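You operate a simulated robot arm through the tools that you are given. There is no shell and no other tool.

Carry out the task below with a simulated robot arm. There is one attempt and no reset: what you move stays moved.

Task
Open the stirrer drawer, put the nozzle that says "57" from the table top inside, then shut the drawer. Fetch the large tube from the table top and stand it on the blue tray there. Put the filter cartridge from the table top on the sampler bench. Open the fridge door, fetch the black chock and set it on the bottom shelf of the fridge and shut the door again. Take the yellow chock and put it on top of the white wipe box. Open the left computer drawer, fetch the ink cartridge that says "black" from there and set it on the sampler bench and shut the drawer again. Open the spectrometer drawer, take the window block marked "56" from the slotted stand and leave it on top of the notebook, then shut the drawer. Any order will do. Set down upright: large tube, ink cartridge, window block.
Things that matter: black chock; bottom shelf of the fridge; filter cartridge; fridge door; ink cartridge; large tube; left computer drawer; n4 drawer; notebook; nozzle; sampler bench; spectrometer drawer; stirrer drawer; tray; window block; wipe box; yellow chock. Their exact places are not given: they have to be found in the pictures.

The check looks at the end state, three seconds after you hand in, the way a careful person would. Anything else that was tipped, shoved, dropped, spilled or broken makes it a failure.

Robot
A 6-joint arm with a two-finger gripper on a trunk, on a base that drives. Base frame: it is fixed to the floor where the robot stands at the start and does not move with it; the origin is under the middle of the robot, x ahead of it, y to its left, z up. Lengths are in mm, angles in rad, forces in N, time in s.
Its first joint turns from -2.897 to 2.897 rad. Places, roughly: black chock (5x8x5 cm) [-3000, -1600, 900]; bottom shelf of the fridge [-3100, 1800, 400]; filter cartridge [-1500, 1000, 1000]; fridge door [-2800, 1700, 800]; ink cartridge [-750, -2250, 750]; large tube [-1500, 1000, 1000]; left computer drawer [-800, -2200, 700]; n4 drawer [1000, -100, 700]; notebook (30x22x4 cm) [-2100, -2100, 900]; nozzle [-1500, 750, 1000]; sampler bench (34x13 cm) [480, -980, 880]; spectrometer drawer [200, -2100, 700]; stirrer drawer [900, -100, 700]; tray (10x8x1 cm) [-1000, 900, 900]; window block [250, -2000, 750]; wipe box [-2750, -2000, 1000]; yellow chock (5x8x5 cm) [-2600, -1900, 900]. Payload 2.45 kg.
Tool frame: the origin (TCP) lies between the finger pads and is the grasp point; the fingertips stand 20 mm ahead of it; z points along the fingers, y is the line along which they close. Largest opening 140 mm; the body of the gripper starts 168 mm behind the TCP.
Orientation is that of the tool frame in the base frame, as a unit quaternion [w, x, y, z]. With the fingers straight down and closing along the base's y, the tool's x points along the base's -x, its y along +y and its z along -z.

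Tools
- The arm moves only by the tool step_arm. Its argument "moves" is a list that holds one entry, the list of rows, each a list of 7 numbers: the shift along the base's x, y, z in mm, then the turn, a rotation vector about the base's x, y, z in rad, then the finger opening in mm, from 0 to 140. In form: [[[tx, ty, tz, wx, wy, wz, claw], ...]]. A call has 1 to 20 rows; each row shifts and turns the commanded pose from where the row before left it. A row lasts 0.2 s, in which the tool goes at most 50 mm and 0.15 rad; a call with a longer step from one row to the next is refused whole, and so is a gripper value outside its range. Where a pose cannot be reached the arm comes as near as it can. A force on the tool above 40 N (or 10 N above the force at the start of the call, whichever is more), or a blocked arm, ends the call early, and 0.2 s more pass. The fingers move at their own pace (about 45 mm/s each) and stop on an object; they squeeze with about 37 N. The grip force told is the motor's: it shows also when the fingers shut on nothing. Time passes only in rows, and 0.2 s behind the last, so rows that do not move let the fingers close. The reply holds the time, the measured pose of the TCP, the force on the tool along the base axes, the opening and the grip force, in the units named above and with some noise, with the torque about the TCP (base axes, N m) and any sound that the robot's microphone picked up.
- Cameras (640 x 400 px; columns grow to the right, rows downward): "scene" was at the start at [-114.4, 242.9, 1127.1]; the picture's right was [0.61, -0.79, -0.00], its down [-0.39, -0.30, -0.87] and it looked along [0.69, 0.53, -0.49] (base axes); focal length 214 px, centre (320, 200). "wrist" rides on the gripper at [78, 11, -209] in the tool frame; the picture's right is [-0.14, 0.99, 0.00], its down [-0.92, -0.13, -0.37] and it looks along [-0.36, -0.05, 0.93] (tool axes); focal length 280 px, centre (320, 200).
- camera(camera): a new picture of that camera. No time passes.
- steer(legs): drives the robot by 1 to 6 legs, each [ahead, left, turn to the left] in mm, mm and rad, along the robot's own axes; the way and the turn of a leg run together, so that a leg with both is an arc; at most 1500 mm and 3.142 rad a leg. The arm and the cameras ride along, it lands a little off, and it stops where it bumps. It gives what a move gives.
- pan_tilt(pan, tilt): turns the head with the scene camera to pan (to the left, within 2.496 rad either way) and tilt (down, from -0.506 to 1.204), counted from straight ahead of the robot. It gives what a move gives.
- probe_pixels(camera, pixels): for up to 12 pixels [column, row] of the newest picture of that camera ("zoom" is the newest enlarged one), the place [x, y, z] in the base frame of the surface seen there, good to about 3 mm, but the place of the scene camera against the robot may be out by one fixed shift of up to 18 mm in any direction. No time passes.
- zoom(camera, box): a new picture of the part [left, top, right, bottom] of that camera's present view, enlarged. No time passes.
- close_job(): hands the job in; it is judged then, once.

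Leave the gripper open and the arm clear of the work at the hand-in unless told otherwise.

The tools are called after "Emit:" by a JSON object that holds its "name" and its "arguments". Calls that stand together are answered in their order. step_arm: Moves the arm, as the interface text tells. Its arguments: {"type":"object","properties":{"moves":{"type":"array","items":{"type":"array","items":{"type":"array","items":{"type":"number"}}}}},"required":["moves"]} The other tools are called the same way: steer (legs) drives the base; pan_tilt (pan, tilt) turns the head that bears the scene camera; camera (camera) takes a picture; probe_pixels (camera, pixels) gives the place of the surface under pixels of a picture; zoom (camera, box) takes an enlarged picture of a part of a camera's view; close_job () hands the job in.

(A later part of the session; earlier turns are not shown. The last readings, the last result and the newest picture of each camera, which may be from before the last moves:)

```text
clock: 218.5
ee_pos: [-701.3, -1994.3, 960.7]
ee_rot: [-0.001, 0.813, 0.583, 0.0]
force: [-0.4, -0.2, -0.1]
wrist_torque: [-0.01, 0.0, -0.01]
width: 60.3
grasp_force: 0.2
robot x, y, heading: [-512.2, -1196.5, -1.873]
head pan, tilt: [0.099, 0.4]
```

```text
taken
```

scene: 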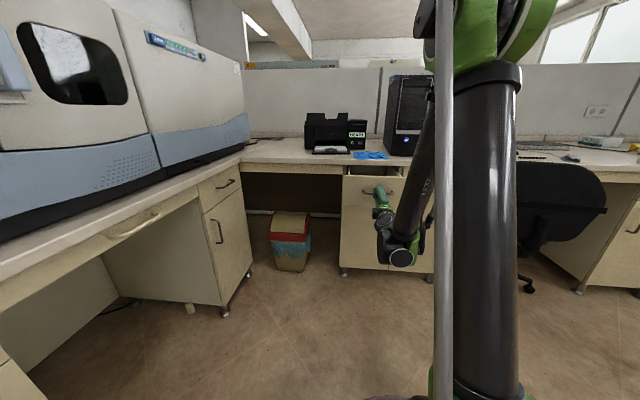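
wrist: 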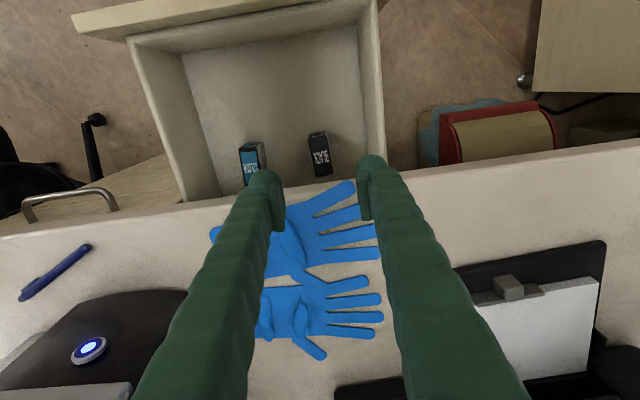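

Emit:
{"name": "zoom", "arguments": {"camera": "wrist", "box": [285, 115, 355, 195]}}

Emit:
{"name": "probe_pixels", "arguments": {"camera": "zoom", "pixels": [[260, 170], [390, 170], [330, 230], [320, 130], [300, 290], [360, 290], [320, 320], [450, 330], [320, 180], [260, 260], [400, 260]]}}

```text
5.00 times, centred on (320, 155) of wrist
```

zoom: 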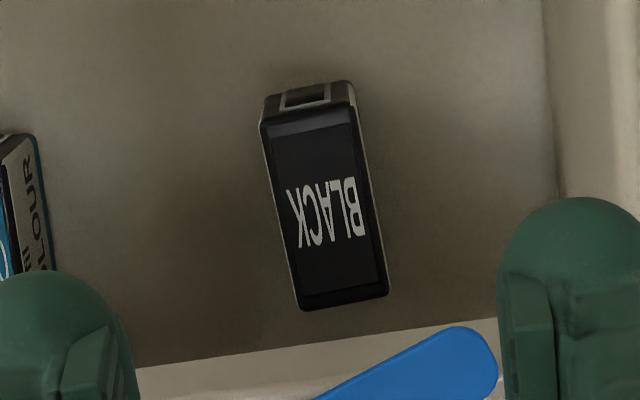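

```text
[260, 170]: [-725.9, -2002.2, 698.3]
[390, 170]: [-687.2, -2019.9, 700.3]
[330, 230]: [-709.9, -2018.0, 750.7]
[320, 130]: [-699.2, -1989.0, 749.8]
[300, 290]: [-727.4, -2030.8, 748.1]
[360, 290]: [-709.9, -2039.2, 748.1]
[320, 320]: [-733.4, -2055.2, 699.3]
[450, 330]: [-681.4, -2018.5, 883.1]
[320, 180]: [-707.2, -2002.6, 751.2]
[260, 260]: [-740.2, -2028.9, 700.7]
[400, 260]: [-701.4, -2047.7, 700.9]
```

Centre ≈ (-708.7, -2011.5), yaw slightly off; adjust by -0.075 rad and lower to z 730.

Emit:
{"name": "step_arm", "arguments": {"moves": [[[-1, -2.5, 0, 0, 0, -0.075, 60], [0, 0, -45, 0, 0, 0, 60], [0, 0, -45, 0, 0, 0, 60], [0, 0, -45, 0, 0, 0, 60], [0, 0, -45, 0, 0, 0, 60], [0, 0, -40, 0, 0, 0, 60], [0, 0, -10, 0, 0, 0, 60], [0, 0, 0, 0, 0, 0, 60]]]}}

Emit:
{"name": "camera", "arguments": {"camera": "wrist"}}

```text
clock: 220.3
ee_pos: [-703.7, -1997.9, 730.9]
ee_rot: [-0.001, 0.834, 0.552, 0.0]
force: [-0.1, 0.4, 0.4]
wrist_torque: [0.02, 0.01, 0.0]
width: 59.9
grasp_force: 0.1
robot x, y, heading: [-507.8, -1194.8, -1.871]
head pan, tilt: [0.099, 0.4]
```

```text
taken
```

wrist: 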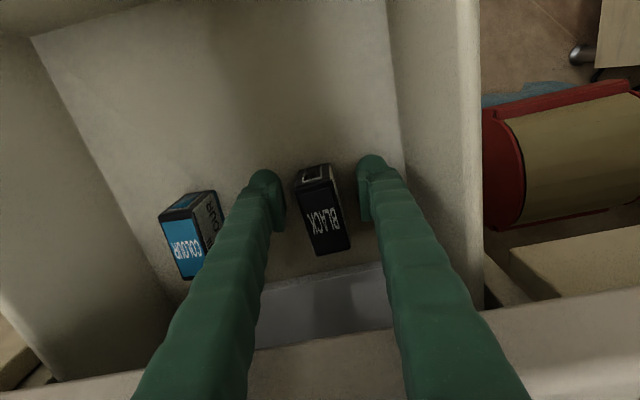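

Fingers straddle the cartridge. Close on it.

Emit:
{"name": "step_arm", "arguments": {"moves": [[[0, 0, 0, 0, 0, 0, 0], [0, 0, 0, 0, 0, 0, 0], [0, 0, 0, 0, 0, 0, 0], [0, 0, 0, 0, 0, 0, 0]]]}}

Emit:
{"name": "step_arm", "arguments": {"moves": [[[0, 0, 6, 0, 0, 0, 0], [6.5, 18.9, 4, 0, 0, 0, 0], [6.5, 18.9, 4, 0, 0, 0, 0], [6.5, 18.9, 4, 0, 0, 0, 0], [0, 0, 0, 0, 0, 0, 0]]]}}

Emit:
{"name": "camera", "arguments": {"camera": "wrist"}}

```text
clock: 221.3
ee_pos: [-703.5, -1997.9, 731.3]
ee_rot: [0.0, 0.834, 0.552, 0.0]
force: [-0.1, -0.9, 0.7]
wrist_torque: [0.02, 0.0, -0.03]
width: 28.5
grasp_force: 37.2
robot x, y, heading: [-507.6, -1196.8, -1.872]
head pan, tilt: [0.099, 0.4]
```

```text
clock: 222.5
ee_pos: [-684.0, -1941.3, 749.8]
ee_rot: [-0.001, 0.834, 0.552, -0.001]
force: [-0.2, 0.0, -0.2]
wrist_torque: [0.0, 0.03, -0.02]
width: 28.5
grasp_force: 36.9
robot x, y, heading: [-506.9, -1196.9, -1.877]
head pan, tilt: [0.099, 0.4]
```

```text
taken
```

wrist: 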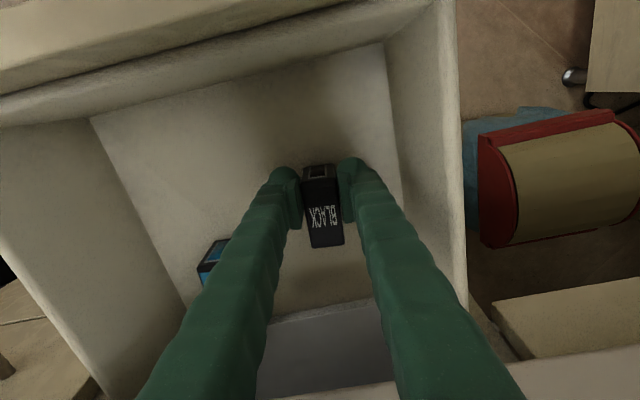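

Held. Lift out and pull in, then drive back to the bench.

Emit:
{"name": "step_arm", "arguments": {"moves": [[[0, 0, 45, 0, 0, 0, 0], [0, 0, 45, 0, 0, 0, 0], [0, 0, 45, 0, 0, 0, 0], [0, 0, 45, 0, 0, 0, 0], [0, 0, 45, 0, 0, 0, 0], [0, 0, 45, 0, 0, 0, 0], [0, 0, 45, 0, 0, 0, 0], [0, 0, 45, 0, 0, 0, 0], [0, 0, 45, 0, 0, 0, 0], [11, 45, 0, 0, 0, 0, 0], [11, 45, 0, 0, 0, 0, 0], [11, 45, 0, 0, 0, 0, 0], [11, 45, 0, 0, 0, 0, 0]]]}}

Emit:
{"name": "steer", "arguments": {"legs": [[0, 0, 1.5], [120, 149, 0]]}}

Emit:
{"name": "camera", "arguments": {"camera": "wrist"}}

```text
clock: 225.3
ee_pos: [-640.5, -1762.1, 1154.4]
ee_rot: [-0.001, 0.834, 0.552, 0.0]
force: [-0.6, -0.6, -0.8]
wrist_torque: [0.11, -0.04, 0.01]
width: 28.3
grasp_force: 37.4
robot x, y, heading: [-507.2, -1194.4, -1.873]
head pan, tilt: [0.099, 0.4]
```

```text
clock: 230.5
ee_pos: [211.8, -1273.7, 1154.0]
ee_rot: [0.0, 0.234, 0.972, 0.0]
force: [-0.5, -0.6, -0.8]
wrist_torque: [-0.02, 0.01, -0.02]
width: 28.2
grasp_force: 37.1
robot x, y, heading: [-343.6, -1102.9, -0.375]
head pan, tilt: [0.099, 0.4]
```

```text
taken
```

wrist: 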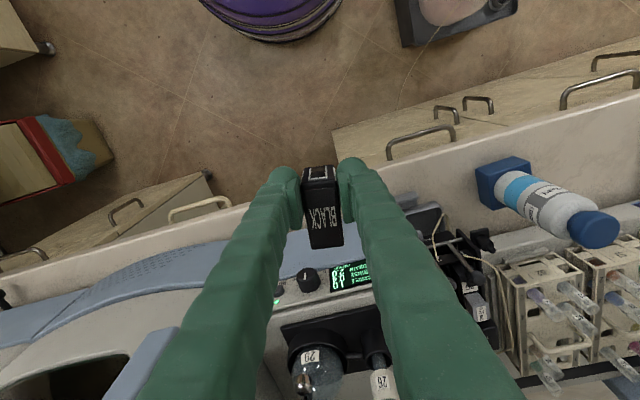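

Move along the counter front to t≈-700, then in over the bench beside the filter cartridge, aligning the yaw.

Emit:
{"name": "step_arm", "arguments": {"moves": [[[16.1, 44.4, 0, 0, 0, 0.0625, 0], [16.1, 44.4, 0, 0, 0, 0.0625, 0], [16.1, 44.4, 0, 0, 0, 0, 0], [16.1, 44.4, 0, 0, 0, 0, 0], [16.1, 44.4, 0, 0, 0, 0, 0], [16.1, 44.4, 0, 0, 0, 0, 0], [16.1, 44.4, 0, 0, 0, 0, 0], [16.1, 44.4, 0, 0, 0, 0, 0], [16.1, 44.4, 0, 0, 0, 0, 0], [35.5, -12.9, 0, 0, 0, 0, 0], [35.5, -12.9, 0, 0, 0, 0, 0], [35.5, -12.9, 0, 0, 0, 0, 0], [35.5, -12.9, 0, 0, 0, 0, 0], [0, 0, 0, 0, 0, 0, 0]]]}}

Emit:
{"name": "camera", "arguments": {"camera": "wrist"}}

```text
clock: 233.5
ee_pos: [499.0, -926.7, 1155.1]
ee_rot: [-0.001, 0.173, 0.985, -0.002]
force: [-0.9, -0.9, 0.3]
wrist_torque: [0.01, -0.03, 0.02]
width: 28.4
grasp_force: 37.1
robot x, y, heading: [-344.2, -1105.6, -0.377]
head pan, tilt: [0.099, 0.4]
```

```text
taken
```

wrist: 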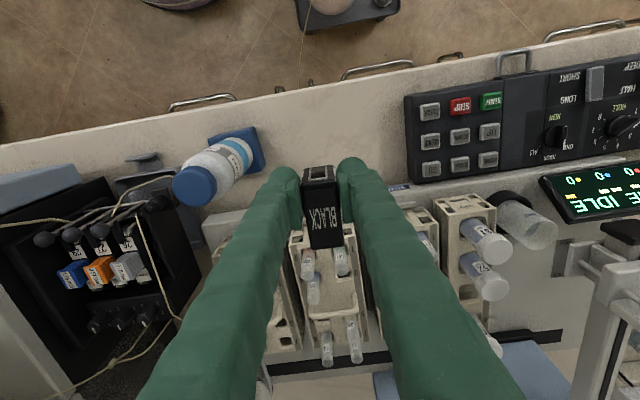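

Emit:
{"name": "probe_pixels", "arguments": {"camera": "wrist", "pixels": [[290, 160], [330, 130], [410, 145], [258, 155], [370, 140], [380, 170], [240, 215], [360, 190], [200, 190]]}}

```text
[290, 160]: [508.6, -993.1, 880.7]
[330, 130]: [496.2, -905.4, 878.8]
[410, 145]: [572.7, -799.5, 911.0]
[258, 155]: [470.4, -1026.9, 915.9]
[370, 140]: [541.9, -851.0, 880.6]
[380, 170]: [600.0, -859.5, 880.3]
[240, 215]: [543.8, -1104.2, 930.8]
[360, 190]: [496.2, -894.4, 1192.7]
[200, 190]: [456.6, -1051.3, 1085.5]
```

Position good (keypad end is 145 mm away). Shift 15 mm back and lower.

Emit:
{"name": "step_arm", "arguments": {"moves": [[[-14, 5, 0, 0, 0, 0, 0], [0, 0, -45, 0, 0, 0, 0], [0, 0, -45, 0, 0, 0, 0], [0, 0, -45, 0, 0, 0, 0], [0, 0, -45, 0, 0, 0, 0], [0, 0, -40, 0, 0, 0, 0], [0, 0, -15, 0, 0, 0, 0], [0, 0, -4, 0, 0, 0, 0], [0, 0, -1, 0, 0, 0, 0], [0, 0, 0, 0, 0, 0, 0]]]}}

```text
clock: 235.7
ee_pos: [484.3, -921.1, 915.3]
ee_rot: [0.0, 0.174, 0.985, 0.0]
force: [-0.1, 2.1, 28.4]
wrist_torque: [0.05, 0.04, 0.01]
width: 28.4
grasp_force: 36.8
robot x, y, heading: [-341.5, -1102.2, -0.373]
head pan, tilt: [0.099, 0.4]
```

Contact with the counter (28 N). Raise a hair, release and rise.

Emit:
{"name": "step_arm", "arguments": {"moves": [[[0, 0, 1.5, 0, 0, 0, 0], [0, 0, 0, 0, 0, 0, 45], [0, 0, 0, 0, 0, 0, 50], [0, 0, 0, 0, 0, 0, 50], [0, 0, 20, 0, 0, 0, 50], [0, 0, 40, 0, 0, 0, 50], [0, 0, 45, 0, 0, 0, 50], [0, 0, 45, 0, 0, 0, 50], [0, 0, 45, 0, 0, 0, 50], [0, 0, 45, 0, 0, 0, 50], [0, 0, 45, 0, 0, 0, 50]]]}}

Emit:
{"name": "camera", "arguments": {"camera": "wrist"}}

```text
clock: 238.1
ee_pos: [483.7, -921.1, 1202.2]
ee_rot: [0.0, 0.172, 0.985, -0.001]
force: [0.8, 0.1, -0.6]
wrist_torque: [0.03, -0.04, 0.03]
width: 50.1
grasp_force: 0.1
robot x, y, heading: [-342.2, -1101.9, -0.375]
head pan, tilt: [0.099, 0.4]
```

```text
taken
```

wrist: 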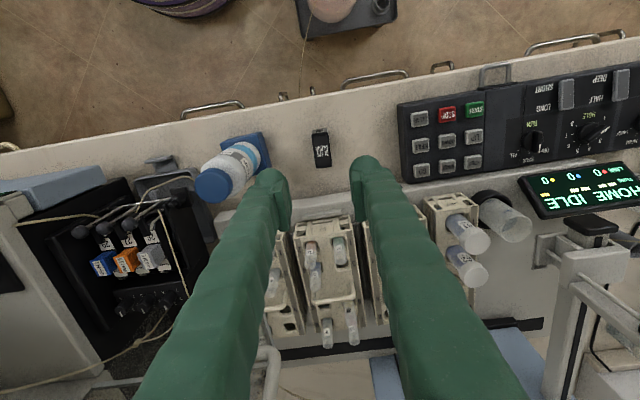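

The ink cartridge stands on the bench beside the filter. Pull back and return to shut the computer drawer.

Emit:
{"name": "step_arm", "arguments": {"moves": [[[-43.2, 15.6, 0, 0, 0, 0, 0], [-43.2, 15.6, 0, 0, 0, 0, 0], [-43.2, 15.6, 0, 0, 0, 0, 0], [-43.2, 15.6, 0, 0, 0, 0, 0], [-43.2, 15.6, 0, 0, 0, 0, 0], [-43.2, 15.6, 0, 0, 0, 0, 0]]]}}

Emit:
{"name": "steer", "arguments": {"legs": [[-119, -148, 0], [0, 0, -1.5]]}}

Emit:
{"name": "camera", "arguments": {"camera": "wrist"}}

```text
clock: 239.5
ee_pos: [226.4, -827.7, 1200.6]
ee_rot: [-0.001, 0.173, 0.985, -0.001]
force: [0.4, 0.1, -0.7]
wrist_torque: [0.01, 0.1, 0.01]
width: 0.1
grasp_force: 28.9
robot x, y, heading: [-340.2, -1103.5, -0.377]
head pan, tilt: [0.099, 0.4]
```

```text
clock: 244.7
ee_pos: [-189.4, -1741.2, 1201.2]
ee_rot: [0.0, 0.797, 0.604, 0.0]
force: [0.7, -0.4, -0.6]
wrist_torque: [-0.01, -0.02, -0.03]
width: 0.1
grasp_force: 29.0
robot x, y, heading: [-507.7, -1197.7, -1.876]
head pan, tilt: [0.099, 0.4]
```

```text
taken
```

wrist: 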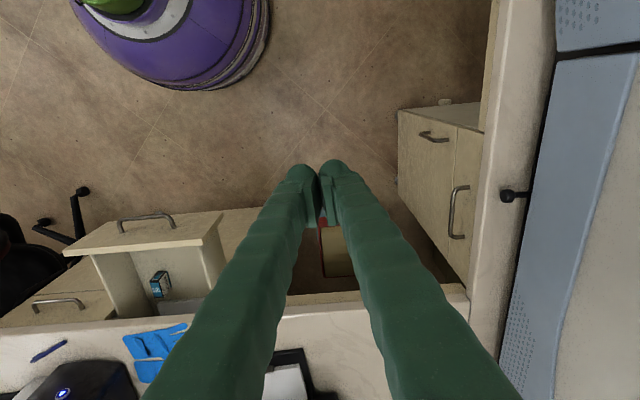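

Emit:
{"name": "probe_pixels", "arguments": {"camera": "wrist", "pixels": [[135, 218], [148, 215], [160, 214], [120, 225], [174, 222]]}}

Emit:
{"name": "step_arm", "arguments": {"moves": [[[-48.4, 1.7, 0, 0, 0, 0, 0], [-48.4, 1.7, 0, 0, 0, 0, 0], [-48.4, 1.7, 0, 0, 0, 0, 0], [-48.4, 1.7, 0, 0, 0, 0, 0], [-48.4, 1.7, 0, 0, 0, 0, 0], [-48.4, 1.7, 0, 0, 0, 0, 0], [-48.4, 1.7, 0, 0, 0, 0, 0], [-48.4, 1.7, 0, 0, 0, 0, 0], [-48.4, 1.7, 0, 0, 0, 0, 0], [-48.4, 1.7, 0, 0, 0, 0, 0]]]}}

```text
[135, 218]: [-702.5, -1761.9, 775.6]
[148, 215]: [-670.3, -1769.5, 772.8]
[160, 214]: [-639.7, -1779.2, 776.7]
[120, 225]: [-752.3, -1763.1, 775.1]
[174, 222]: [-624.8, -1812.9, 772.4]
```

```text
clock: 246.9
ee_pos: [-674.0, -1725.1, 1202.6]
ee_rot: [0.0, 0.796, 0.605, -0.001]
force: [0.1, 0.4, 0.3]
wrist_torque: [0.0, 0.03, 0.0]
width: 0.2
grasp_force: 29.3
robot x, y, heading: [-509.5, -1199.5, -1.871]
head pan, tilt: [0.099, 0.4]
```

Lower in front of the handle, then push.

Emit:
{"name": "step_arm", "arguments": {"moves": [[[0, 0, -42, 0, 0, 0, 0], [0, 0, -42, 0, 0, 0, 0], [0, 0, -42, 0, 0, 0, 0], [0, 0, -42, 0, 0, 0, 0], [0, 0, -42, 0, 0, 0, 0], [0, 0, -42, 0, 0, 0, 0], [0, 0, -42, 0, 0, 0, 0], [0, 0, -42, 0, 0, 0, 0], [0, 0, -42, 0, 0, 0, 0], [0, 0, -43, 0, 0, 0, 0], [0, 0, 0, 0, 0, 0, 0]]]}}

Emit:
{"name": "camera", "arguments": {"camera": "wrist"}}

```text
clock: 249.3
ee_pos: [-673.4, -1725.1, 778.6]
ee_rot: [-0.001, 0.796, 0.605, -0.001]
force: [-0.1, 1.1, 0.4]
wrist_torque: [-0.02, 0.01, -0.04]
width: 0.0
grasp_force: 29.3
robot x, y, heading: [-505.7, -1193.5, -1.875]
head pan, tilt: [0.099, 0.4]
```

```text
taken
```

wrist: 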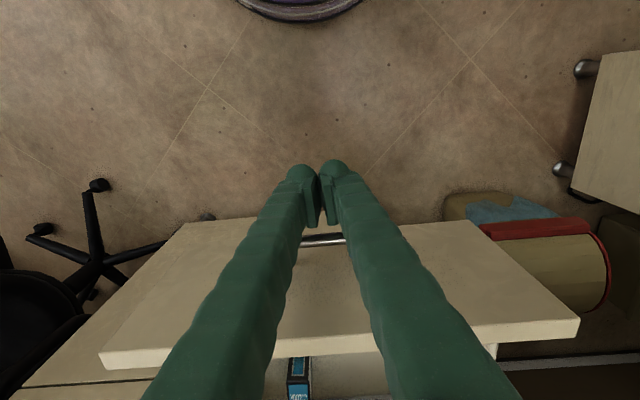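

Push the drawer in.

Emit:
{"name": "step_arm", "arguments": {"moves": [[[-3.3, -9.5, 0, 0, 0, 0, 0], [-2, -5.7, 0, 0, 0, 0, 0], [-2.6, -7.6, 0, 0, 0, 0, 0], [-3.9, -11.3, 0, 0, 0, 0, 0], [-4.6, -13.2, 0, 0, 0, 0, 0], [-4.6, -13.2, 0, 0, 0, 0, 0], [-4.6, -13.2, 0, 0, 0, 0, 0], [-4.6, -13.2, 0, 0, 0, 0, 0], [-4.6, -13.2, 0, 0, 0, 0, 0], [-4.6, -13.2, 0, 0, 0, 0, 0], [-4.6, -13.2, 0, 0, 0, 0, 0], [-4.6, -13.2, 0, 0, 0, 0, 0], [-4.6, -13.2, 0, 0, 0, 0, 0], [-4.6, -13.2, 0, 0, 0, 0, 0], [-4.6, -13.2, 0, 0, 0, 0, 0], [-4.6, -13.2, 0, 0, 0, 0, 0], [-4.6, -13.2, 0, 0, 0, 0, 0], [-3.3, -9.5, 0, 0, 0, 0, 0]]]}}

Emit:
{"name": "step_arm", "arguments": {"moves": [[[-3.3, -9.5, 0, 0, 0, 0, 0], [-2, -5.7, 0, 0, 0, 0, 0], [-2, -5.7, 0, 0, 0, 0, 0], [-2, -5.7, 0, 0, 0, 0, 0], [-2, -5.7, 0, 0, 0, 0, 0], [-1.3, -3.8, 0, 0, 0, 0, 0], [-1.3, -3.8, 0, 0, 0, 0, 0], [-1.3, -3.8, 0, 0, 0, 0, 0], [-1.3, -3.8, 0, 0, 0, 0, 0]]]}}

Emit:
{"name": "camera", "arguments": {"camera": "wrist"}}

```text
clock: 253.1
ee_pos: [-748.4, -1940.3, 780.2]
ee_rot: [-0.001, 0.797, 0.604, 0.0]
force: [0.1, 0.6, -0.6]
wrist_torque: [0.0, -0.02, 0.01]
width: 0.1
grasp_force: 29.5
robot x, y, heading: [-505.9, -1196.6, -1.871]
head pan, tilt: [0.099, 0.4]
```

```text
clock: 254.2
ee_pos: [-756.8, -1960.7, 780.2]
ee_rot: [-0.002, 0.796, 0.605, 0.003]
force: [2.5, 9.1, 0.2]
wrist_torque: [0.11, 0.07, -0.1]
width: 0.0
grasp_force: 28.7
robot x, y, heading: [-506.0, -1196.1, -1.876]
head pan, tilt: [0.099, 0.4]
stopped in row 5: the force on the tool passed its limit at 49 N (the readings are from after the stop); the commanded pose is now the measured one
```

```text
taken
```

wrist: 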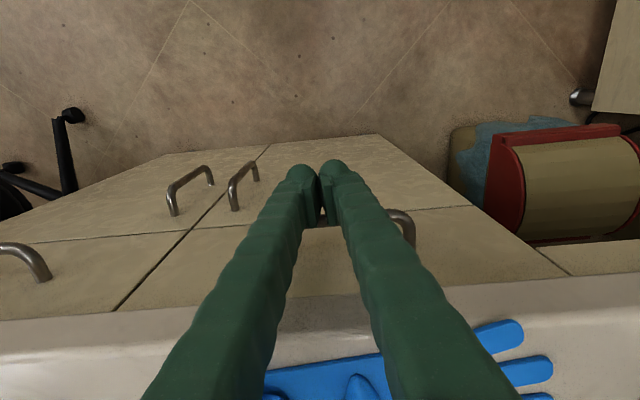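

It is shut (seams look flush). Back off, rise, and look at the spectrometer drawer.

Emit:
{"name": "step_arm", "arguments": {"moves": [[[10, 28.4, 0, 0, 0, 0, 0], [10, 28.4, 0, 0, 0, 0, 0], [10, 28.4, 0, 0, 0, 0, 0], [0, 0, 45, 0, 0, 0, 40], [0, 0, 45, 0, 0, 0, 80], [0, 0, 45, 0, 0, 0, 80], [0, 0, 45, 0, 0, 0, 80], [0, 0, 45, 0, 0, 0, 80], [0, 0, 45, 0, 0, 0, 80], [0, 0, 45, 0, 0, 0, 80], [0, 0, 45, 0, 0, 0, 80]]]}}

Emit:
{"name": "camera", "arguments": {"camera": "wrist"}}

Emit:
{"name": "pan_tilt", "arguments": {"pan": 0.7, "tilt": 0.4}}

Emit:
{"name": "camera", "arguments": {"camera": "scene"}}

```text
clock: 256.6
ee_pos: [-725.1, -1876.8, 1139.4]
ee_rot: [-0.003, 0.797, 0.604, 0.003]
force: [0.5, -0.8, -0.3]
wrist_torque: [0.04, 0.01, -0.01]
width: 80.1
grasp_force: 0.0
robot x, y, heading: [-504.4, -1195.8, -1.872]
head pan, tilt: [0.099, 0.4]
```

```text
taken
```

wrist: 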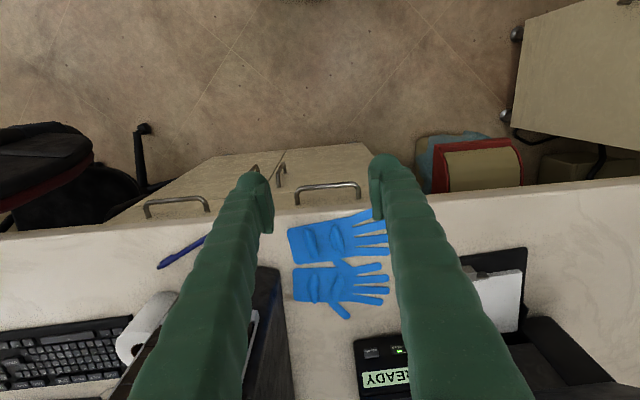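

```text
clock: 257.6
ee_pos: [-726.4, -1878.0, 1138.5]
ee_rot: [-0.003, 0.797, 0.604, 0.002]
force: [0.6, -0.6, -0.5]
wrist_torque: [0.01, -0.01, -0.01]
width: 79.9
grasp_force: 0.0
robot x, y, heading: [-508.7, -1193.3, -1.87]
head pan, tilt: [0.7, 0.4]
```

```text
taken
```

scene: 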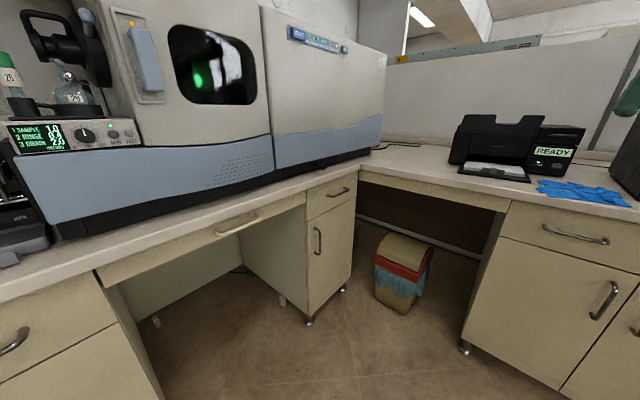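

Emit:
{"name": "probe_pixels", "arguments": {"camera": "scene", "pixels": [[340, 193], [237, 228], [318, 240], [307, 200], [352, 185], [400, 280], [385, 250], [340, 290], [262, 212], [150, 265], [575, 235], [445, 260]]}}

Emit:
{"name": "zoom", "arguments": {"camera": "scene", "box": [180, 140, 380, 265]}}

```text
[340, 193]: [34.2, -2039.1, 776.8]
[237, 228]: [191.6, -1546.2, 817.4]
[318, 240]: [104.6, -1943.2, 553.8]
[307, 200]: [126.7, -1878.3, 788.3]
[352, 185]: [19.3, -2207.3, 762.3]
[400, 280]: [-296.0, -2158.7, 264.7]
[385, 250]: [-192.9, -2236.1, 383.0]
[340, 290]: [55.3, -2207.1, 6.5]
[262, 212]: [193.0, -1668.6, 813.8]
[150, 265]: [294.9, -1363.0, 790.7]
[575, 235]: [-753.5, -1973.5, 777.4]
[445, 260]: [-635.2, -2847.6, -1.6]
```

```text
3.20 times, centred on (280, 202) of scene
```

zoom: 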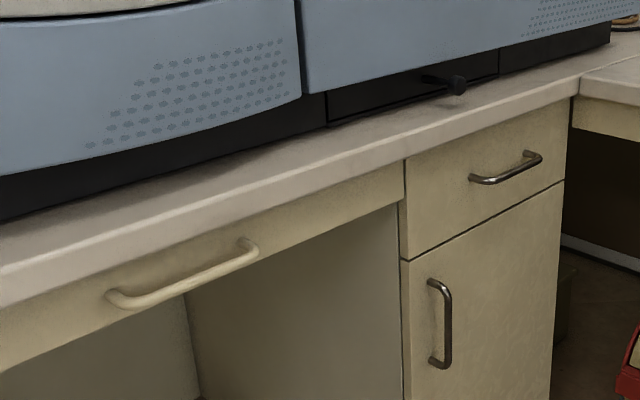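

The spectrometer drawer is the corner cabinet drawer with handle ≈ (30, -2045, 777). It's near the desk, so I must stand offset. Check where the chair and bin are.

Emit:
{"name": "probe_pixels", "arguments": {"camera": "wrist", "pixels": [[140, 128], [140, 170], [90, 140], [60, 150], [105, 195], [30, 130], [420, 165], [415, 190], [520, 150]]}}

```text
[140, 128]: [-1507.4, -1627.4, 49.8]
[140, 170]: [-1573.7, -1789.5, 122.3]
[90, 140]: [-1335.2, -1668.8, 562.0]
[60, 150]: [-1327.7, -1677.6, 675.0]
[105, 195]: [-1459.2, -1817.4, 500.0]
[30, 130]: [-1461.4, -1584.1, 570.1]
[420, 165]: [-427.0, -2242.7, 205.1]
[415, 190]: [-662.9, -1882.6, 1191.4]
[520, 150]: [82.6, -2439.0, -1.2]
```

Retract, turn to face the instrument counter, then move sideways to the standing place.

Emit:
{"name": "step_arm", "arguments": {"moves": [[[13, 40.5, 10, 0, 0, 0, 80], [13, 40.5, 10, 0, 0, 0, 80], [13, 40.5, 10, 0, 0, 0, 80], [13, 40.5, 10, 0, 0, 0, 80]]]}}

Emit:
{"name": "steer", "arguments": {"legs": [[0, 0, 1.56], [-73, -507, 0]]}}

Emit:
{"name": "camera", "arguments": {"camera": "wrist"}}

Emit:
{"name": "pan_tilt", "arguments": {"pan": -0.2, "tilt": 0.4}}

Emit:
{"name": "camera", "arguments": {"camera": "scene"}}

```text
clock: 258.6
ee_pos: [-674.7, -1715.7, 1180.1]
ee_rot: [-0.003, 0.797, 0.604, 0.002]
force: [0.0, -0.1, -0.4]
wrist_torque: [0.06, -0.02, 0.01]
width: 79.7
grasp_force: 0.0
robot x, y, heading: [-503.8, -1196.3, -1.872]
head pan, tilt: [0.7, 0.4]
```

```text
clock: 265.4
ee_pos: [-210.1, -1827.4, 1180.3]
ee_rot: [-0.004, 0.141, 0.99, 0.0]
force: [0.6, 1.0, 0.0]
wrist_torque: [-0.03, 0.01, -0.02]
width: 79.8
grasp_force: 0.1
robot x, y, heading: [-729.1, -1653.9, -0.313]
head pan, tilt: [0.7, 0.4]
```

```text
taken
```

wrist: 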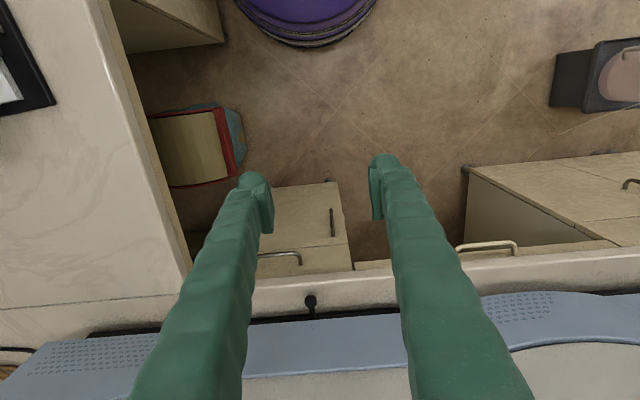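

```text
clock: 266.6
ee_pos: [-211.3, -1826.7, 1179.4]
ee_rot: [-0.003, 0.141, 0.99, 0.0]
force: [-0.3, -0.1, 0.0]
wrist_torque: [0.01, -0.01, -0.01]
width: 80.0
grasp_force: 0.1
robot x, y, heading: [-728.5, -1655.0, -0.313]
head pan, tilt: [-0.201, 0.4]
```

```text
taken
```

scene: 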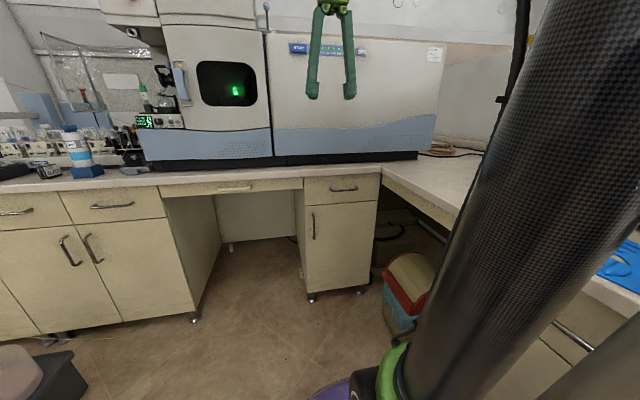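

Probe the handle from the wrist view.

Emit:
{"name": "probe_pixels", "arguments": {"camera": "wrist", "pixels": [[262, 254], [280, 252], [295, 254], [300, 262], [332, 222], [311, 303], [300, 240], [345, 260], [270, 262]]}}

```text
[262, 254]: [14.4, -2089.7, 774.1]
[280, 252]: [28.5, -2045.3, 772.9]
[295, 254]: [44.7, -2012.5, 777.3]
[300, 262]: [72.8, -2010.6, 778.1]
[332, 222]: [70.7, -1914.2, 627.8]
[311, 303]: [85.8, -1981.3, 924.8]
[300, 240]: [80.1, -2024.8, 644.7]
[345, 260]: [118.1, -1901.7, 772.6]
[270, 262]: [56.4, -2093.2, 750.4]
```

Bar centre ≈ (28, -2052, 773). Move to a point in front and turn level (camera to the left, as before).

Emit:
{"name": "step_arm", "arguments": {"moves": [[[25.7, -25.3, -16.7, 0, 0, -0.029, 80], [25.7, -25.3, -16.7, 0, 0, 0, 80], [25.7, -25.3, -16.7, 0, 0, 0, 80], [25.7, -25.3, -16.7, 0, 0, 0, 80], [25.7, -25.3, -16.7, 0, 0, 0, 80], [25.7, -25.3, -16.7, 0, 0, 0, 80]]]}}

Emit:
{"name": "step_arm", "arguments": {"moves": [[[0, 0, -8, 0.0557, -0.1088, -0.0863, 80], [0, 0, -8, 0.0557, -0.1088, -0.0863, 80], [0, 0, -8, 0.0557, -0.1088, -0.0863, 80], [0, 0, -8, 0.0557, -0.1088, -0.0863, 80], [0, 0, -8, 0.0557, -0.1088, -0.0863, 80], [0, 0, -8, 0.0557, -0.1088, -0.0863, 80], [0, 0, -8, 0.0557, -0.1088, -0.0863, 80], [0, 0, -8, 0.0557, -0.1088, -0.0863, 80], [0, 0, -8, 0.0557, -0.1088, -0.0863, 80], [0, 0, -8, 0.0557, -0.1088, -0.0863, 80], [0, 0, -8, 0.0557, -0.1088, -0.0863, 80], [0, 0, -8, 0.0557, -0.1088, -0.0863, 80], [0, 0, -8, 0.0557, -0.1088, -0.0863, 80], [0, 0, -8, 0.0557, -0.1088, -0.0863, 80], [0, 0, 0, 0, 0, 0, 80]]]}}

Emit:
{"name": "camera", "arguments": {"camera": "wrist"}}

```text
clock: 268.0
ee_pos: [-55.8, -1978.1, 1079.6]
ee_rot: [-0.003, 0.156, 0.988, 0.0]
force: [-0.9, 0.3, 0.7]
wrist_torque: [-0.07, -0.08, 0.06]
width: 79.8
grasp_force: 0.0
robot x, y, heading: [-729.8, -1650.2, -0.31]
head pan, tilt: [-0.201, 0.4]
```

```text
clock: 271.2
ee_pos: [-56.2, -1978.1, 966.9]
ee_rot: [0.57, 0.57, 0.417, 0.419]
force: [0.5, -0.7, 0.1]
wrist_torque: [-0.05, -0.02, 0.02]
width: 80.3
grasp_force: 0.0
robot x, y, heading: [-729.1, -1655.7, -0.309]
head pan, tilt: [-0.201, 0.4]
```

```text
taken
```

wrist: 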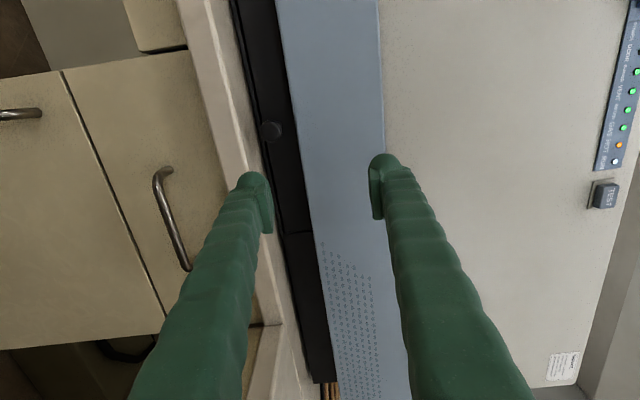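

Emit:
{"name": "probe_pixels", "arguments": {"camera": "wrist", "pixels": [[157, 185], [168, 220], [180, 252], [165, 168], [190, 268], [205, 200], [130, 250]]}}

```text
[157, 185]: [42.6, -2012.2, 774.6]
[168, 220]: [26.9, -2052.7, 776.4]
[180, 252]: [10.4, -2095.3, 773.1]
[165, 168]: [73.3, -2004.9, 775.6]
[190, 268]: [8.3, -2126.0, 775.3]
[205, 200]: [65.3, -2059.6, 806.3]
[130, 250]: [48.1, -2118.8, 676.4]
```

Emit:
{"name": "step_arm", "arguments": {"moves": [[[-4.3, -8.4, -39, 0, 0, 0, 70], [-4.3, -8.4, -39, 0, 0, 0, 70], [-4.3, -8.4, -39, 0, 0, 0, 70], [-4.3, -8.4, -39, 0, 0, 0, 70], [-4.3, -8.4, -38, 0, 0, 0, 70], [34.9, -11.3, 0, 0, 0, 0, 70], [34.9, -11.3, 0, 0, 0, 0, 70], [34.9, -11.3, 0, 0, 0, 0, 70], [0, 0, 0, 0, 0, 0, 70]]]}}

Emit:
{"name": "camera", "arguments": {"camera": "wrist"}}

```text
clock: 273.2
ee_pos: [26.8, -2054.9, 772.6]
ee_rot: [0.57, 0.57, 0.42, 0.417]
force: [0.7, -0.2, -1.1]
wrist_torque: [-0.01, -0.02, 0.01]
width: 70.0
grasp_force: 0.1
robot x, y, heading: [-726.9, -1652.4, -0.308]
head pan, tilt: [-0.201, 0.4]
```

```text
taken
```

wrist: 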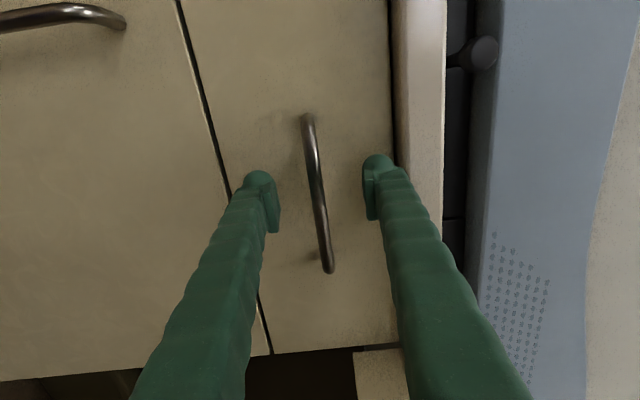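

Close on the bar with a small downward allowance.

Emit:
{"name": "step_arm", "arguments": {"moves": [[[0, 0, 0, 0, 0, 0, 40], [0, 0, 0, 0, 0, 0, 20], [0, 0, 0, 0, 0, 0, 0], [0, 0, 0, 0, 0, 0, 0], [0, 0, 0, 0, 0, 0, 0]]]}}

```text
clock: 274.4
ee_pos: [27.0, -2053.9, 771.9]
ee_rot: [0.57, 0.57, 0.421, 0.416]
force: [-1.2, -0.1, -34.2]
wrist_torque: [0.0, 0.14, -0.12]
width: 7.6
grasp_force: 35.9
robot x, y, heading: [-728.8, -1652.7, -0.311]
head pan, tilt: [-0.201, 0.4]
stopped in row 5: the force on the tool passed its limit at 44 N (the readings are from after the stop); the commanded pose is now the measured one
```

Emit:
{"name": "step_arm", "arguments": {"moves": [[[0, 0, -2, 0, 0, 0, 0], [0, 0, 0, 0, 0, 0, 0]]]}}

Emit:
{"name": "steer", "arguments": {"legs": [[-100, 0, 0]]}}

```text
clock: 275.0
ee_pos: [26.7, -2054.7, 770.4]
ee_rot: [0.57, 0.57, 0.419, 0.418]
force: [2.5, -1.8, 10.9]
wrist_torque: [0.18, -0.14, -0.11]
width: 7.3
grasp_force: 35.6
robot x, y, heading: [-729.3, -1651.4, -0.31]
head pan, tilt: [-0.201, 0.4]
```

```text
clock: 276.2
ee_pos: [-68.5, -2024.0, 772.8]
ee_rot: [0.57, 0.57, 0.42, 0.417]
force: [3.4, 6.8, 10.0]
wrist_torque: [0.18, -0.09, 0.05]
width: 7.2
grasp_force: 35.8
robot x, y, heading: [-823.8, -1623.6, -0.31]
head pan, tilt: [-0.201, 0.4]
```

Emit:
{"name": "steer", "arguments": {"legs": [[-120, 0, 0]]}}

Emit:
{"name": "camera", "arguments": {"camera": "wrist"}}

```text
clock: 277.4
ee_pos: [-183.3, -1986.1, 771.0]
ee_rot: [0.57, 0.57, 0.419, 0.417]
force: [0.1, -2.0, 10.0]
wrist_torque: [0.17, -0.07, -0.1]
width: 7.6
grasp_force: 35.3
robot x, y, heading: [-942.5, -1580.6, -0.314]
head pan, tilt: [-0.201, 0.4]
```

```text
taken
```

wrist: 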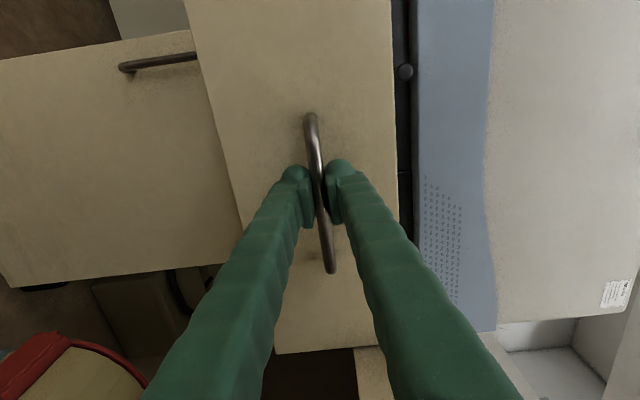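

Drawer open 220 mm. Release, back off, rise, turn tool down.

Emit:
{"name": "step_arm", "arguments": {"moves": [[[0, 0, 0, 0, 0, 0, 30], [0, 0, 0, 0, 0, 0, 60], [0, 0, 0, 0, 0, 0, 80], [0, 0, 0, 0, 0, 0, 80], [-28.6, 9.2, 0, 0, 0, 0, 80], [-28.6, 9.2, 0, 0, 0, 0, 80], [-10, 3.2, 0, 0, 0, 0, 80], [0, 0, 45, 0, 0, 0, 80], [0, 0, 45, 0, 0, 0, 80], [0, 0, 45, 0, 0, 0, 80], [0, 0, 45, 0, 0, 0, 80], [0, 0, 45, 0, 0, 0, 80], [0, 0, 45, 0, 0, 0, 80]]]}}

Emit:
{"name": "step_arm", "arguments": {"moves": [[[0, 0, 8, -0.0557, 0.1088, 0.0863, 80], [0, 0, 8, -0.0557, 0.1088, 0.0863, 80], [0, 0, 8, -0.0557, 0.1088, 0.0863, 80], [0, 0, 8, -0.0557, 0.1088, 0.0863, 80], [0, 0, 8, -0.0557, 0.1088, 0.0863, 80], [0, 0, 8, -0.0557, 0.1088, 0.0863, 80], [0, 0, 8, -0.0557, 0.1088, 0.0863, 80], [0, 0, 8, -0.0557, 0.1088, 0.0863, 80], [0, 0, 8, -0.0557, 0.1088, 0.0863, 80], [0, 0, 8, -0.0557, 0.1088, 0.0863, 80], [0, 0, 8, -0.0557, 0.1088, 0.0863, 80], [0, 0, 8, -0.0557, 0.1088, 0.0863, 80], [0, 0, 8, -0.0557, 0.1088, 0.0863, 80], [0, 0, 8, -0.0557, 0.1088, 0.0863, 80], [0, 0, 0, 0, 0, 0, 80]]]}}

Emit:
{"name": "camera", "arguments": {"camera": "wrist"}}

```text
clock: 280.2
ee_pos: [-251.7, -1965.6, 1041.4]
ee_rot: [0.57, 0.57, 0.419, 0.418]
force: [0.5, 0.2, 0.0]
wrist_torque: [0.01, 0.01, -0.02]
width: 79.8
grasp_force: 0.1
robot x, y, heading: [-938.2, -1585.1, -0.307]
head pan, tilt: [-0.201, 0.4]
```

```text
clock: 283.4
ee_pos: [-250.1, -1964.5, 1153.7]
ee_rot: [-0.004, 0.154, 0.988, -0.001]
force: [-0.2, 0.2, -0.1]
wrist_torque: [0.02, -0.01, -0.02]
width: 80.0
grasp_force: 0.1
robot x, y, heading: [-938.4, -1584.9, -0.31]
head pan, tilt: [-0.201, 0.4]
```

```text
taken
```

wrist: 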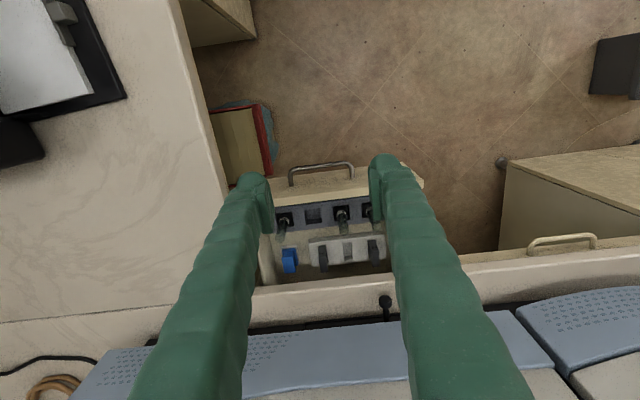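

Drive 230 mm closer (arm pulled in 40 mm) to look from above into the drawer.

Emit:
{"name": "step_arm", "arguments": {"moves": [[[-38, 12, 0, 0, 0, 0, 80]]]}}

Emit:
{"name": "steer", "arguments": {"legs": [[230, 0, 0]]}}

Emit:
{"name": "camera", "arguments": {"camera": "wrist"}}

```text
clock: 283.8
ee_pos: [-287.9, -1951.5, 1155.3]
ee_rot: [-0.004, 0.154, 0.988, 0.0]
force: [0.4, -0.5, -0.4]
wrist_torque: [0.0, 0.08, 0.01]
width: 80.1
grasp_force: 0.0
robot x, y, heading: [-942.8, -1586.1, -0.312]
head pan, tilt: [-0.201, 0.4]
```

```text
clock: 285.6
ee_pos: [-68.9, -2025.0, 1155.0]
ee_rot: [-0.004, 0.156, 0.988, 0.0]
force: [0.6, 0.1, 0.3]
wrist_torque: [0.02, 0.04, 0.01]
width: 79.9
grasp_force: 0.0
robot x, y, heading: [-716.1, -1656.2, -0.312]
head pan, tilt: [-0.201, 0.4]
```

```text
taken
```

wrist: 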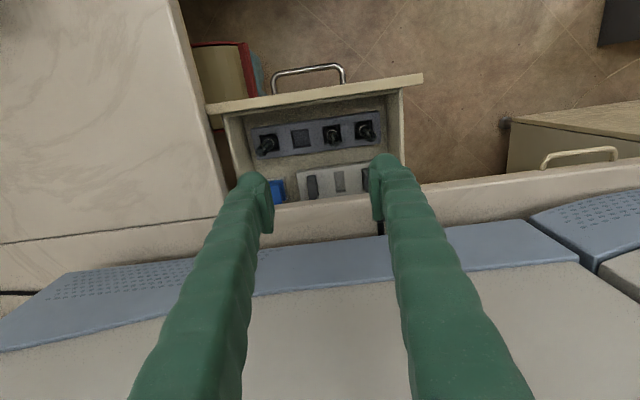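

Emit:
{"name": "zoom", "arguments": {"camera": "wrist", "box": [215, 70, 425, 210]}}

Emit:
{"name": "zoom", "arguments": {"camera": "wrist", "box": [240, 105, 390, 205]}}

Emit:
{"name": "probe_pixels", "arguments": {"camera": "zoom", "pixels": [[110, 160], [255, 130], [390, 120], [530, 100], [310, 350], [420, 320], [540, 300], [160, 355], [300, 220], [200, 250], [60, 300]]}}

```text
2.86 times, centred on (320, 140) of wrist
```

zoom: 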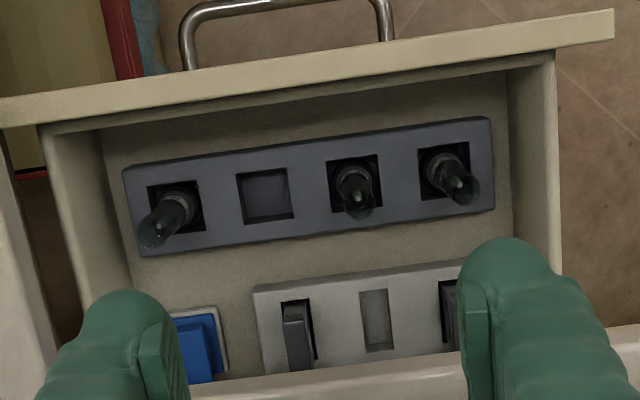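

```text
4.00 times, centred on (315, 155) of wrist
```

zoom: 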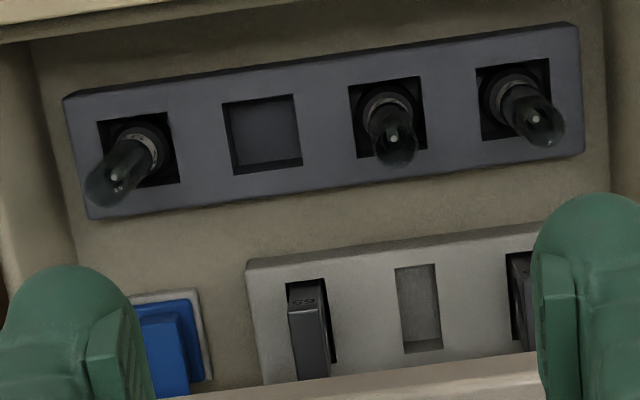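

```text
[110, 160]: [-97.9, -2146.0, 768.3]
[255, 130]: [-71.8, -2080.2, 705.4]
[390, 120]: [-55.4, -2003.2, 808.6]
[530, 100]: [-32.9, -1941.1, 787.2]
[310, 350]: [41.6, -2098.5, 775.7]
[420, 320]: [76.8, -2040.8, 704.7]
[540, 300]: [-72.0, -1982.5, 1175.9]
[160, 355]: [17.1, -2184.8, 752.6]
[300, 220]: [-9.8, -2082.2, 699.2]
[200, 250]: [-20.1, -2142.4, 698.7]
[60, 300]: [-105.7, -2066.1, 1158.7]
```

The slotted stand is the light-grey one at the rear with window blocks; it's partly under the counter edge. Read the labels first.

Emit:
{"name": "zoom", "arguments": {"camera": "wrist", "box": [300, 165, 340, 205]}}

Emit:
{"name": "probe_pixels", "arguments": {"camera": "wrist", "pixels": [[300, 85], [300, 98], [300, 108], [300, 118], [340, 105], [230, 110], [398, 95], [340, 100], [350, 212], [300, 215]]}}

```text
10.00 times, centred on (320, 185) of wrist
```

zoom: 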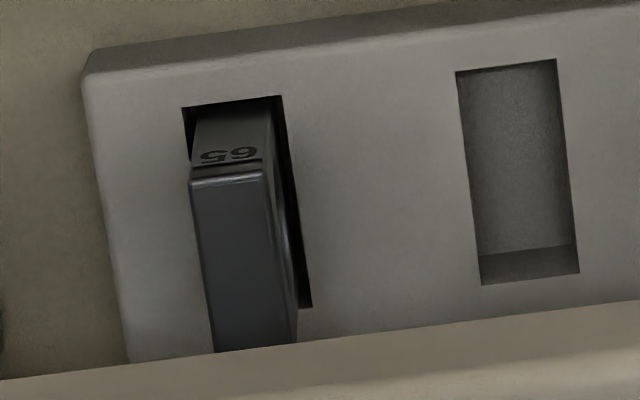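

```text
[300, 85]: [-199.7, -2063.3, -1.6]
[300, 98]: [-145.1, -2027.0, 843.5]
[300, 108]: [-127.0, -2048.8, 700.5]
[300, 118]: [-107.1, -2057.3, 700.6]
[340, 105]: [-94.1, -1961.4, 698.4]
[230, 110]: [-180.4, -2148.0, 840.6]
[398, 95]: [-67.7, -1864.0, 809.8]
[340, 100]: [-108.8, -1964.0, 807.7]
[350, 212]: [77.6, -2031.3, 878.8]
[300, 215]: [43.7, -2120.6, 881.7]
```

The label needs a better view and the drawer must come out further. I'll hook closed fingers inside the front panel's top edge (clear of the lamps) and pull ~100 mm more.

Emit:
{"name": "step_arm", "arguments": {"moves": [[[-17.7, -1.7, 0, 0, 0, 0, 0], [-17.7, -1.7, 0, 0, 0, 0, 0], [0, 0, -40, 0, 0, 0, 0], [0, 0, -40, 0, 0, 0, 0], [0, 0, -40, 0, 0, 0, 0], [0, 0, -40, 0, 0, 0, 0], [0, 0, -40, 0, 0, 0, 0], [0, 0, -40, 0, 0, 0, 0], [0, 0, 0, 0, 0, 0, 0]]]}}

Emit:
{"name": "camera", "arguments": {"camera": "wrist"}}

```text
clock: 287.6
ee_pos: [-105.7, -2026.0, 913.5]
ee_rot: [-0.003, 0.155, 0.988, 0.0]
force: [-0.5, -1.2, 0.1]
wrist_torque: [-0.03, 0.02, 0.03]
width: 0.3
grasp_force: 29.2
robot x, y, heading: [-721.6, -1658.2, -0.316]
head pan, tilt: [-0.201, 0.4]
```

```text
taken
```

wrist: 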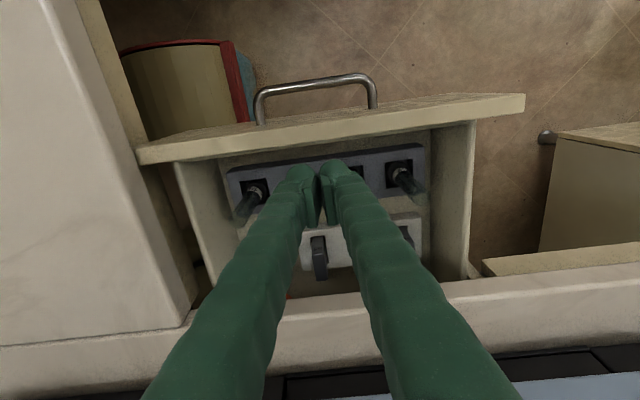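

Emit:
{"name": "step_arm", "arguments": {"moves": [[[0, 0, -40, 0, 0, 0, 0], [0, 0, -34, 0, 0, 0, 0], [0, 0, 0, 0, 0, 0, 0]]]}}

Emit:
{"name": "camera", "arguments": {"camera": "wrist"}}

```text
clock: 288.4
ee_pos: [-105.0, -2027.1, 839.2]
ee_rot: [-0.004, 0.155, 0.988, -0.001]
force: [-0.3, 0.8, -0.6]
wrist_torque: [0.0, 0.0, 0.02]
width: 0.0
grasp_force: 29.5
robot x, y, heading: [-721.5, -1658.3, -0.31]
head pan, tilt: [-0.201, 0.4]
```

```text
taken
```

wrist: 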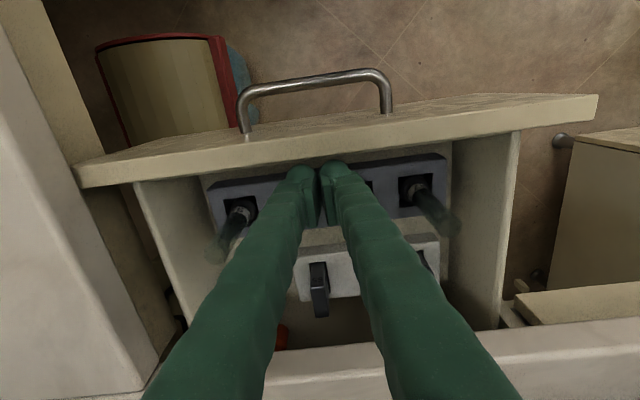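

Pull outward now.

Emit:
{"name": "step_arm", "arguments": {"moves": [[[-5.7, 1.8, 0, 0, 0, 0, 0], [-5.7, 1.8, 0, 0, 0, 0, 0], [-5.7, 1.8, 0, 0, 0, 0, 0], [-9.5, 3.07, 0, 0, 0, 0, 0], [-9.5, 3.07, 0, 0, 0, 0, 0], [-9.5, 3.07, 0, 0, 0, 0, 0], [-9.5, 3.07, 0, 0, 0, 0, 0], [-9.5, 3.07, 0, 0, 0, 0, 0], [-9.5, 3.07, 0, 0, 0, 0, 0], [-9.5, 3.07, 0, 0, 0, 0, 0], [-9.5, 3.07, 0, 0, 0, 0, 0], [-9.5, 3.07, 0, 0, 0, 0, 0]]]}}

Emit:
{"name": "camera", "arguments": {"camera": "wrist"}}

```text
clock: 291.0
ee_pos: [-208.8, -1995.2, 840.2]
ee_rot: [-0.004, 0.156, 0.988, 0.0]
force: [0.9, -0.4, 0.7]
wrist_torque: [-0.03, 0.0, -0.01]
width: 0.0
grasp_force: 29.3
robot x, y, heading: [-720.3, -1653.8, -0.312]
head pan, tilt: [-0.201, 0.4]
```

```text
taken
```

wrist: 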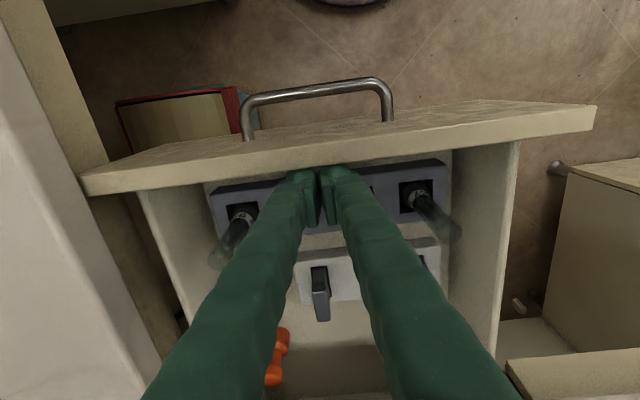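

The drawer followed (~100 mm more). Release forward slightly, go up and look.

Emit:
{"name": "step_arm", "arguments": {"moves": [[[7.6, -2.5, 0, 0, 0, 0, 0], [0, 0, 45, 0, 0, 0, 0], [0, 0, 45, 0, 0, 0, 0], [0, 0, 45, 0, 0, 0, 0], [0, 0, 45, 0, 0, 0, 0], [0, 0, 45, 0, 0, 0, 0], [0, 0, 45, 0, 0, 0, 60], [9, -3, 40, 0, 0, 0, 100], [0, 0, 0, 0, 0, 0, 120]]]}}

Emit:
{"name": "camera", "arguments": {"camera": "wrist"}}

```text
clock: 293.0
ee_pos: [-190.9, -1999.1, 1151.8]
ee_rot: [-0.003, 0.156, 0.988, -0.001]
force: [0.0, -1.1, 0.4]
wrist_torque: [-0.02, -0.03, -0.02]
width: 67.0
grasp_force: 0.3
robot x, y, heading: [-720.4, -1654.3, -0.309]
head pan, tilt: [-0.201, 0.4]
```

```text
taken
```

wrist: 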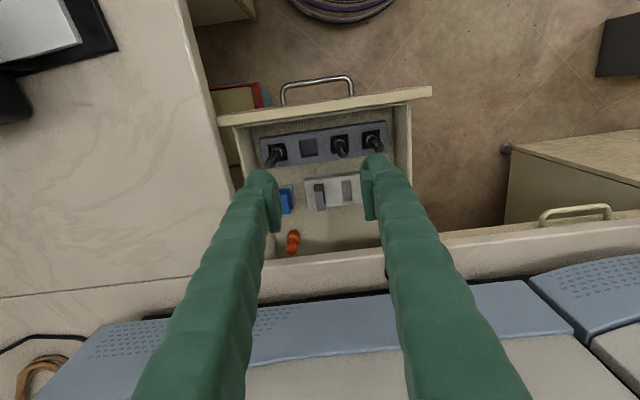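

Emit:
{"name": "step_arm", "arguments": {"moves": [[[0, 0, 0, 0, 0, 0, 140], [0, 0, 0, 0, 0, 0, 140], [0, 0, 0, 0, 0, 0, 140], [0, 0, 0, 0, 0, 0, 140]]]}}

Emit:
{"name": "zoom", "arguments": {"camera": "wrist", "box": [270, 160, 400, 230]}}

Emit:
{"name": "zoom", "arguments": {"camera": "wrist", "box": [306, 172, 336, 217]}}

```text
clock: 294.0
ee_pos: [-191.2, -1999.4, 1151.0]
ee_rot: [-0.004, 0.155, 0.988, 0.0]
force: [-0.5, 0.0, -0.6]
wrist_torque: [0.01, 0.01, 0.0]
width: 140.1
grasp_force: 0.1
robot x, y, heading: [-723.0, -1654.6, -0.313]
head pan, tilt: [-0.201, 0.4]
```

```text
4.92 times, centred on (335, 195) of wrist
```

zoom: 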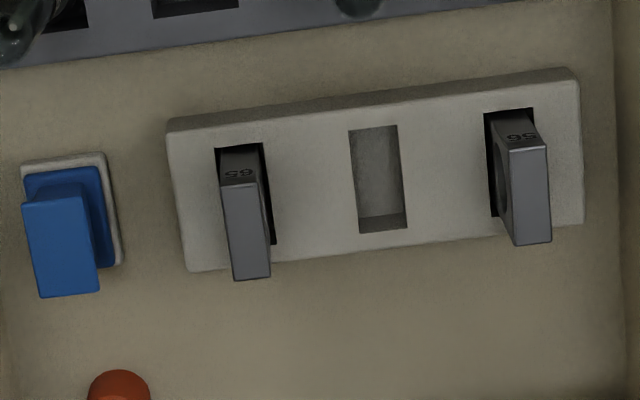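

```text
8.89 times, centred on (321, 194) of wrist
```

zoom: 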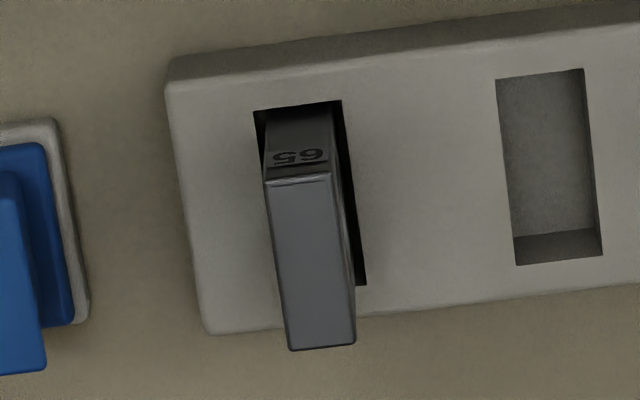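

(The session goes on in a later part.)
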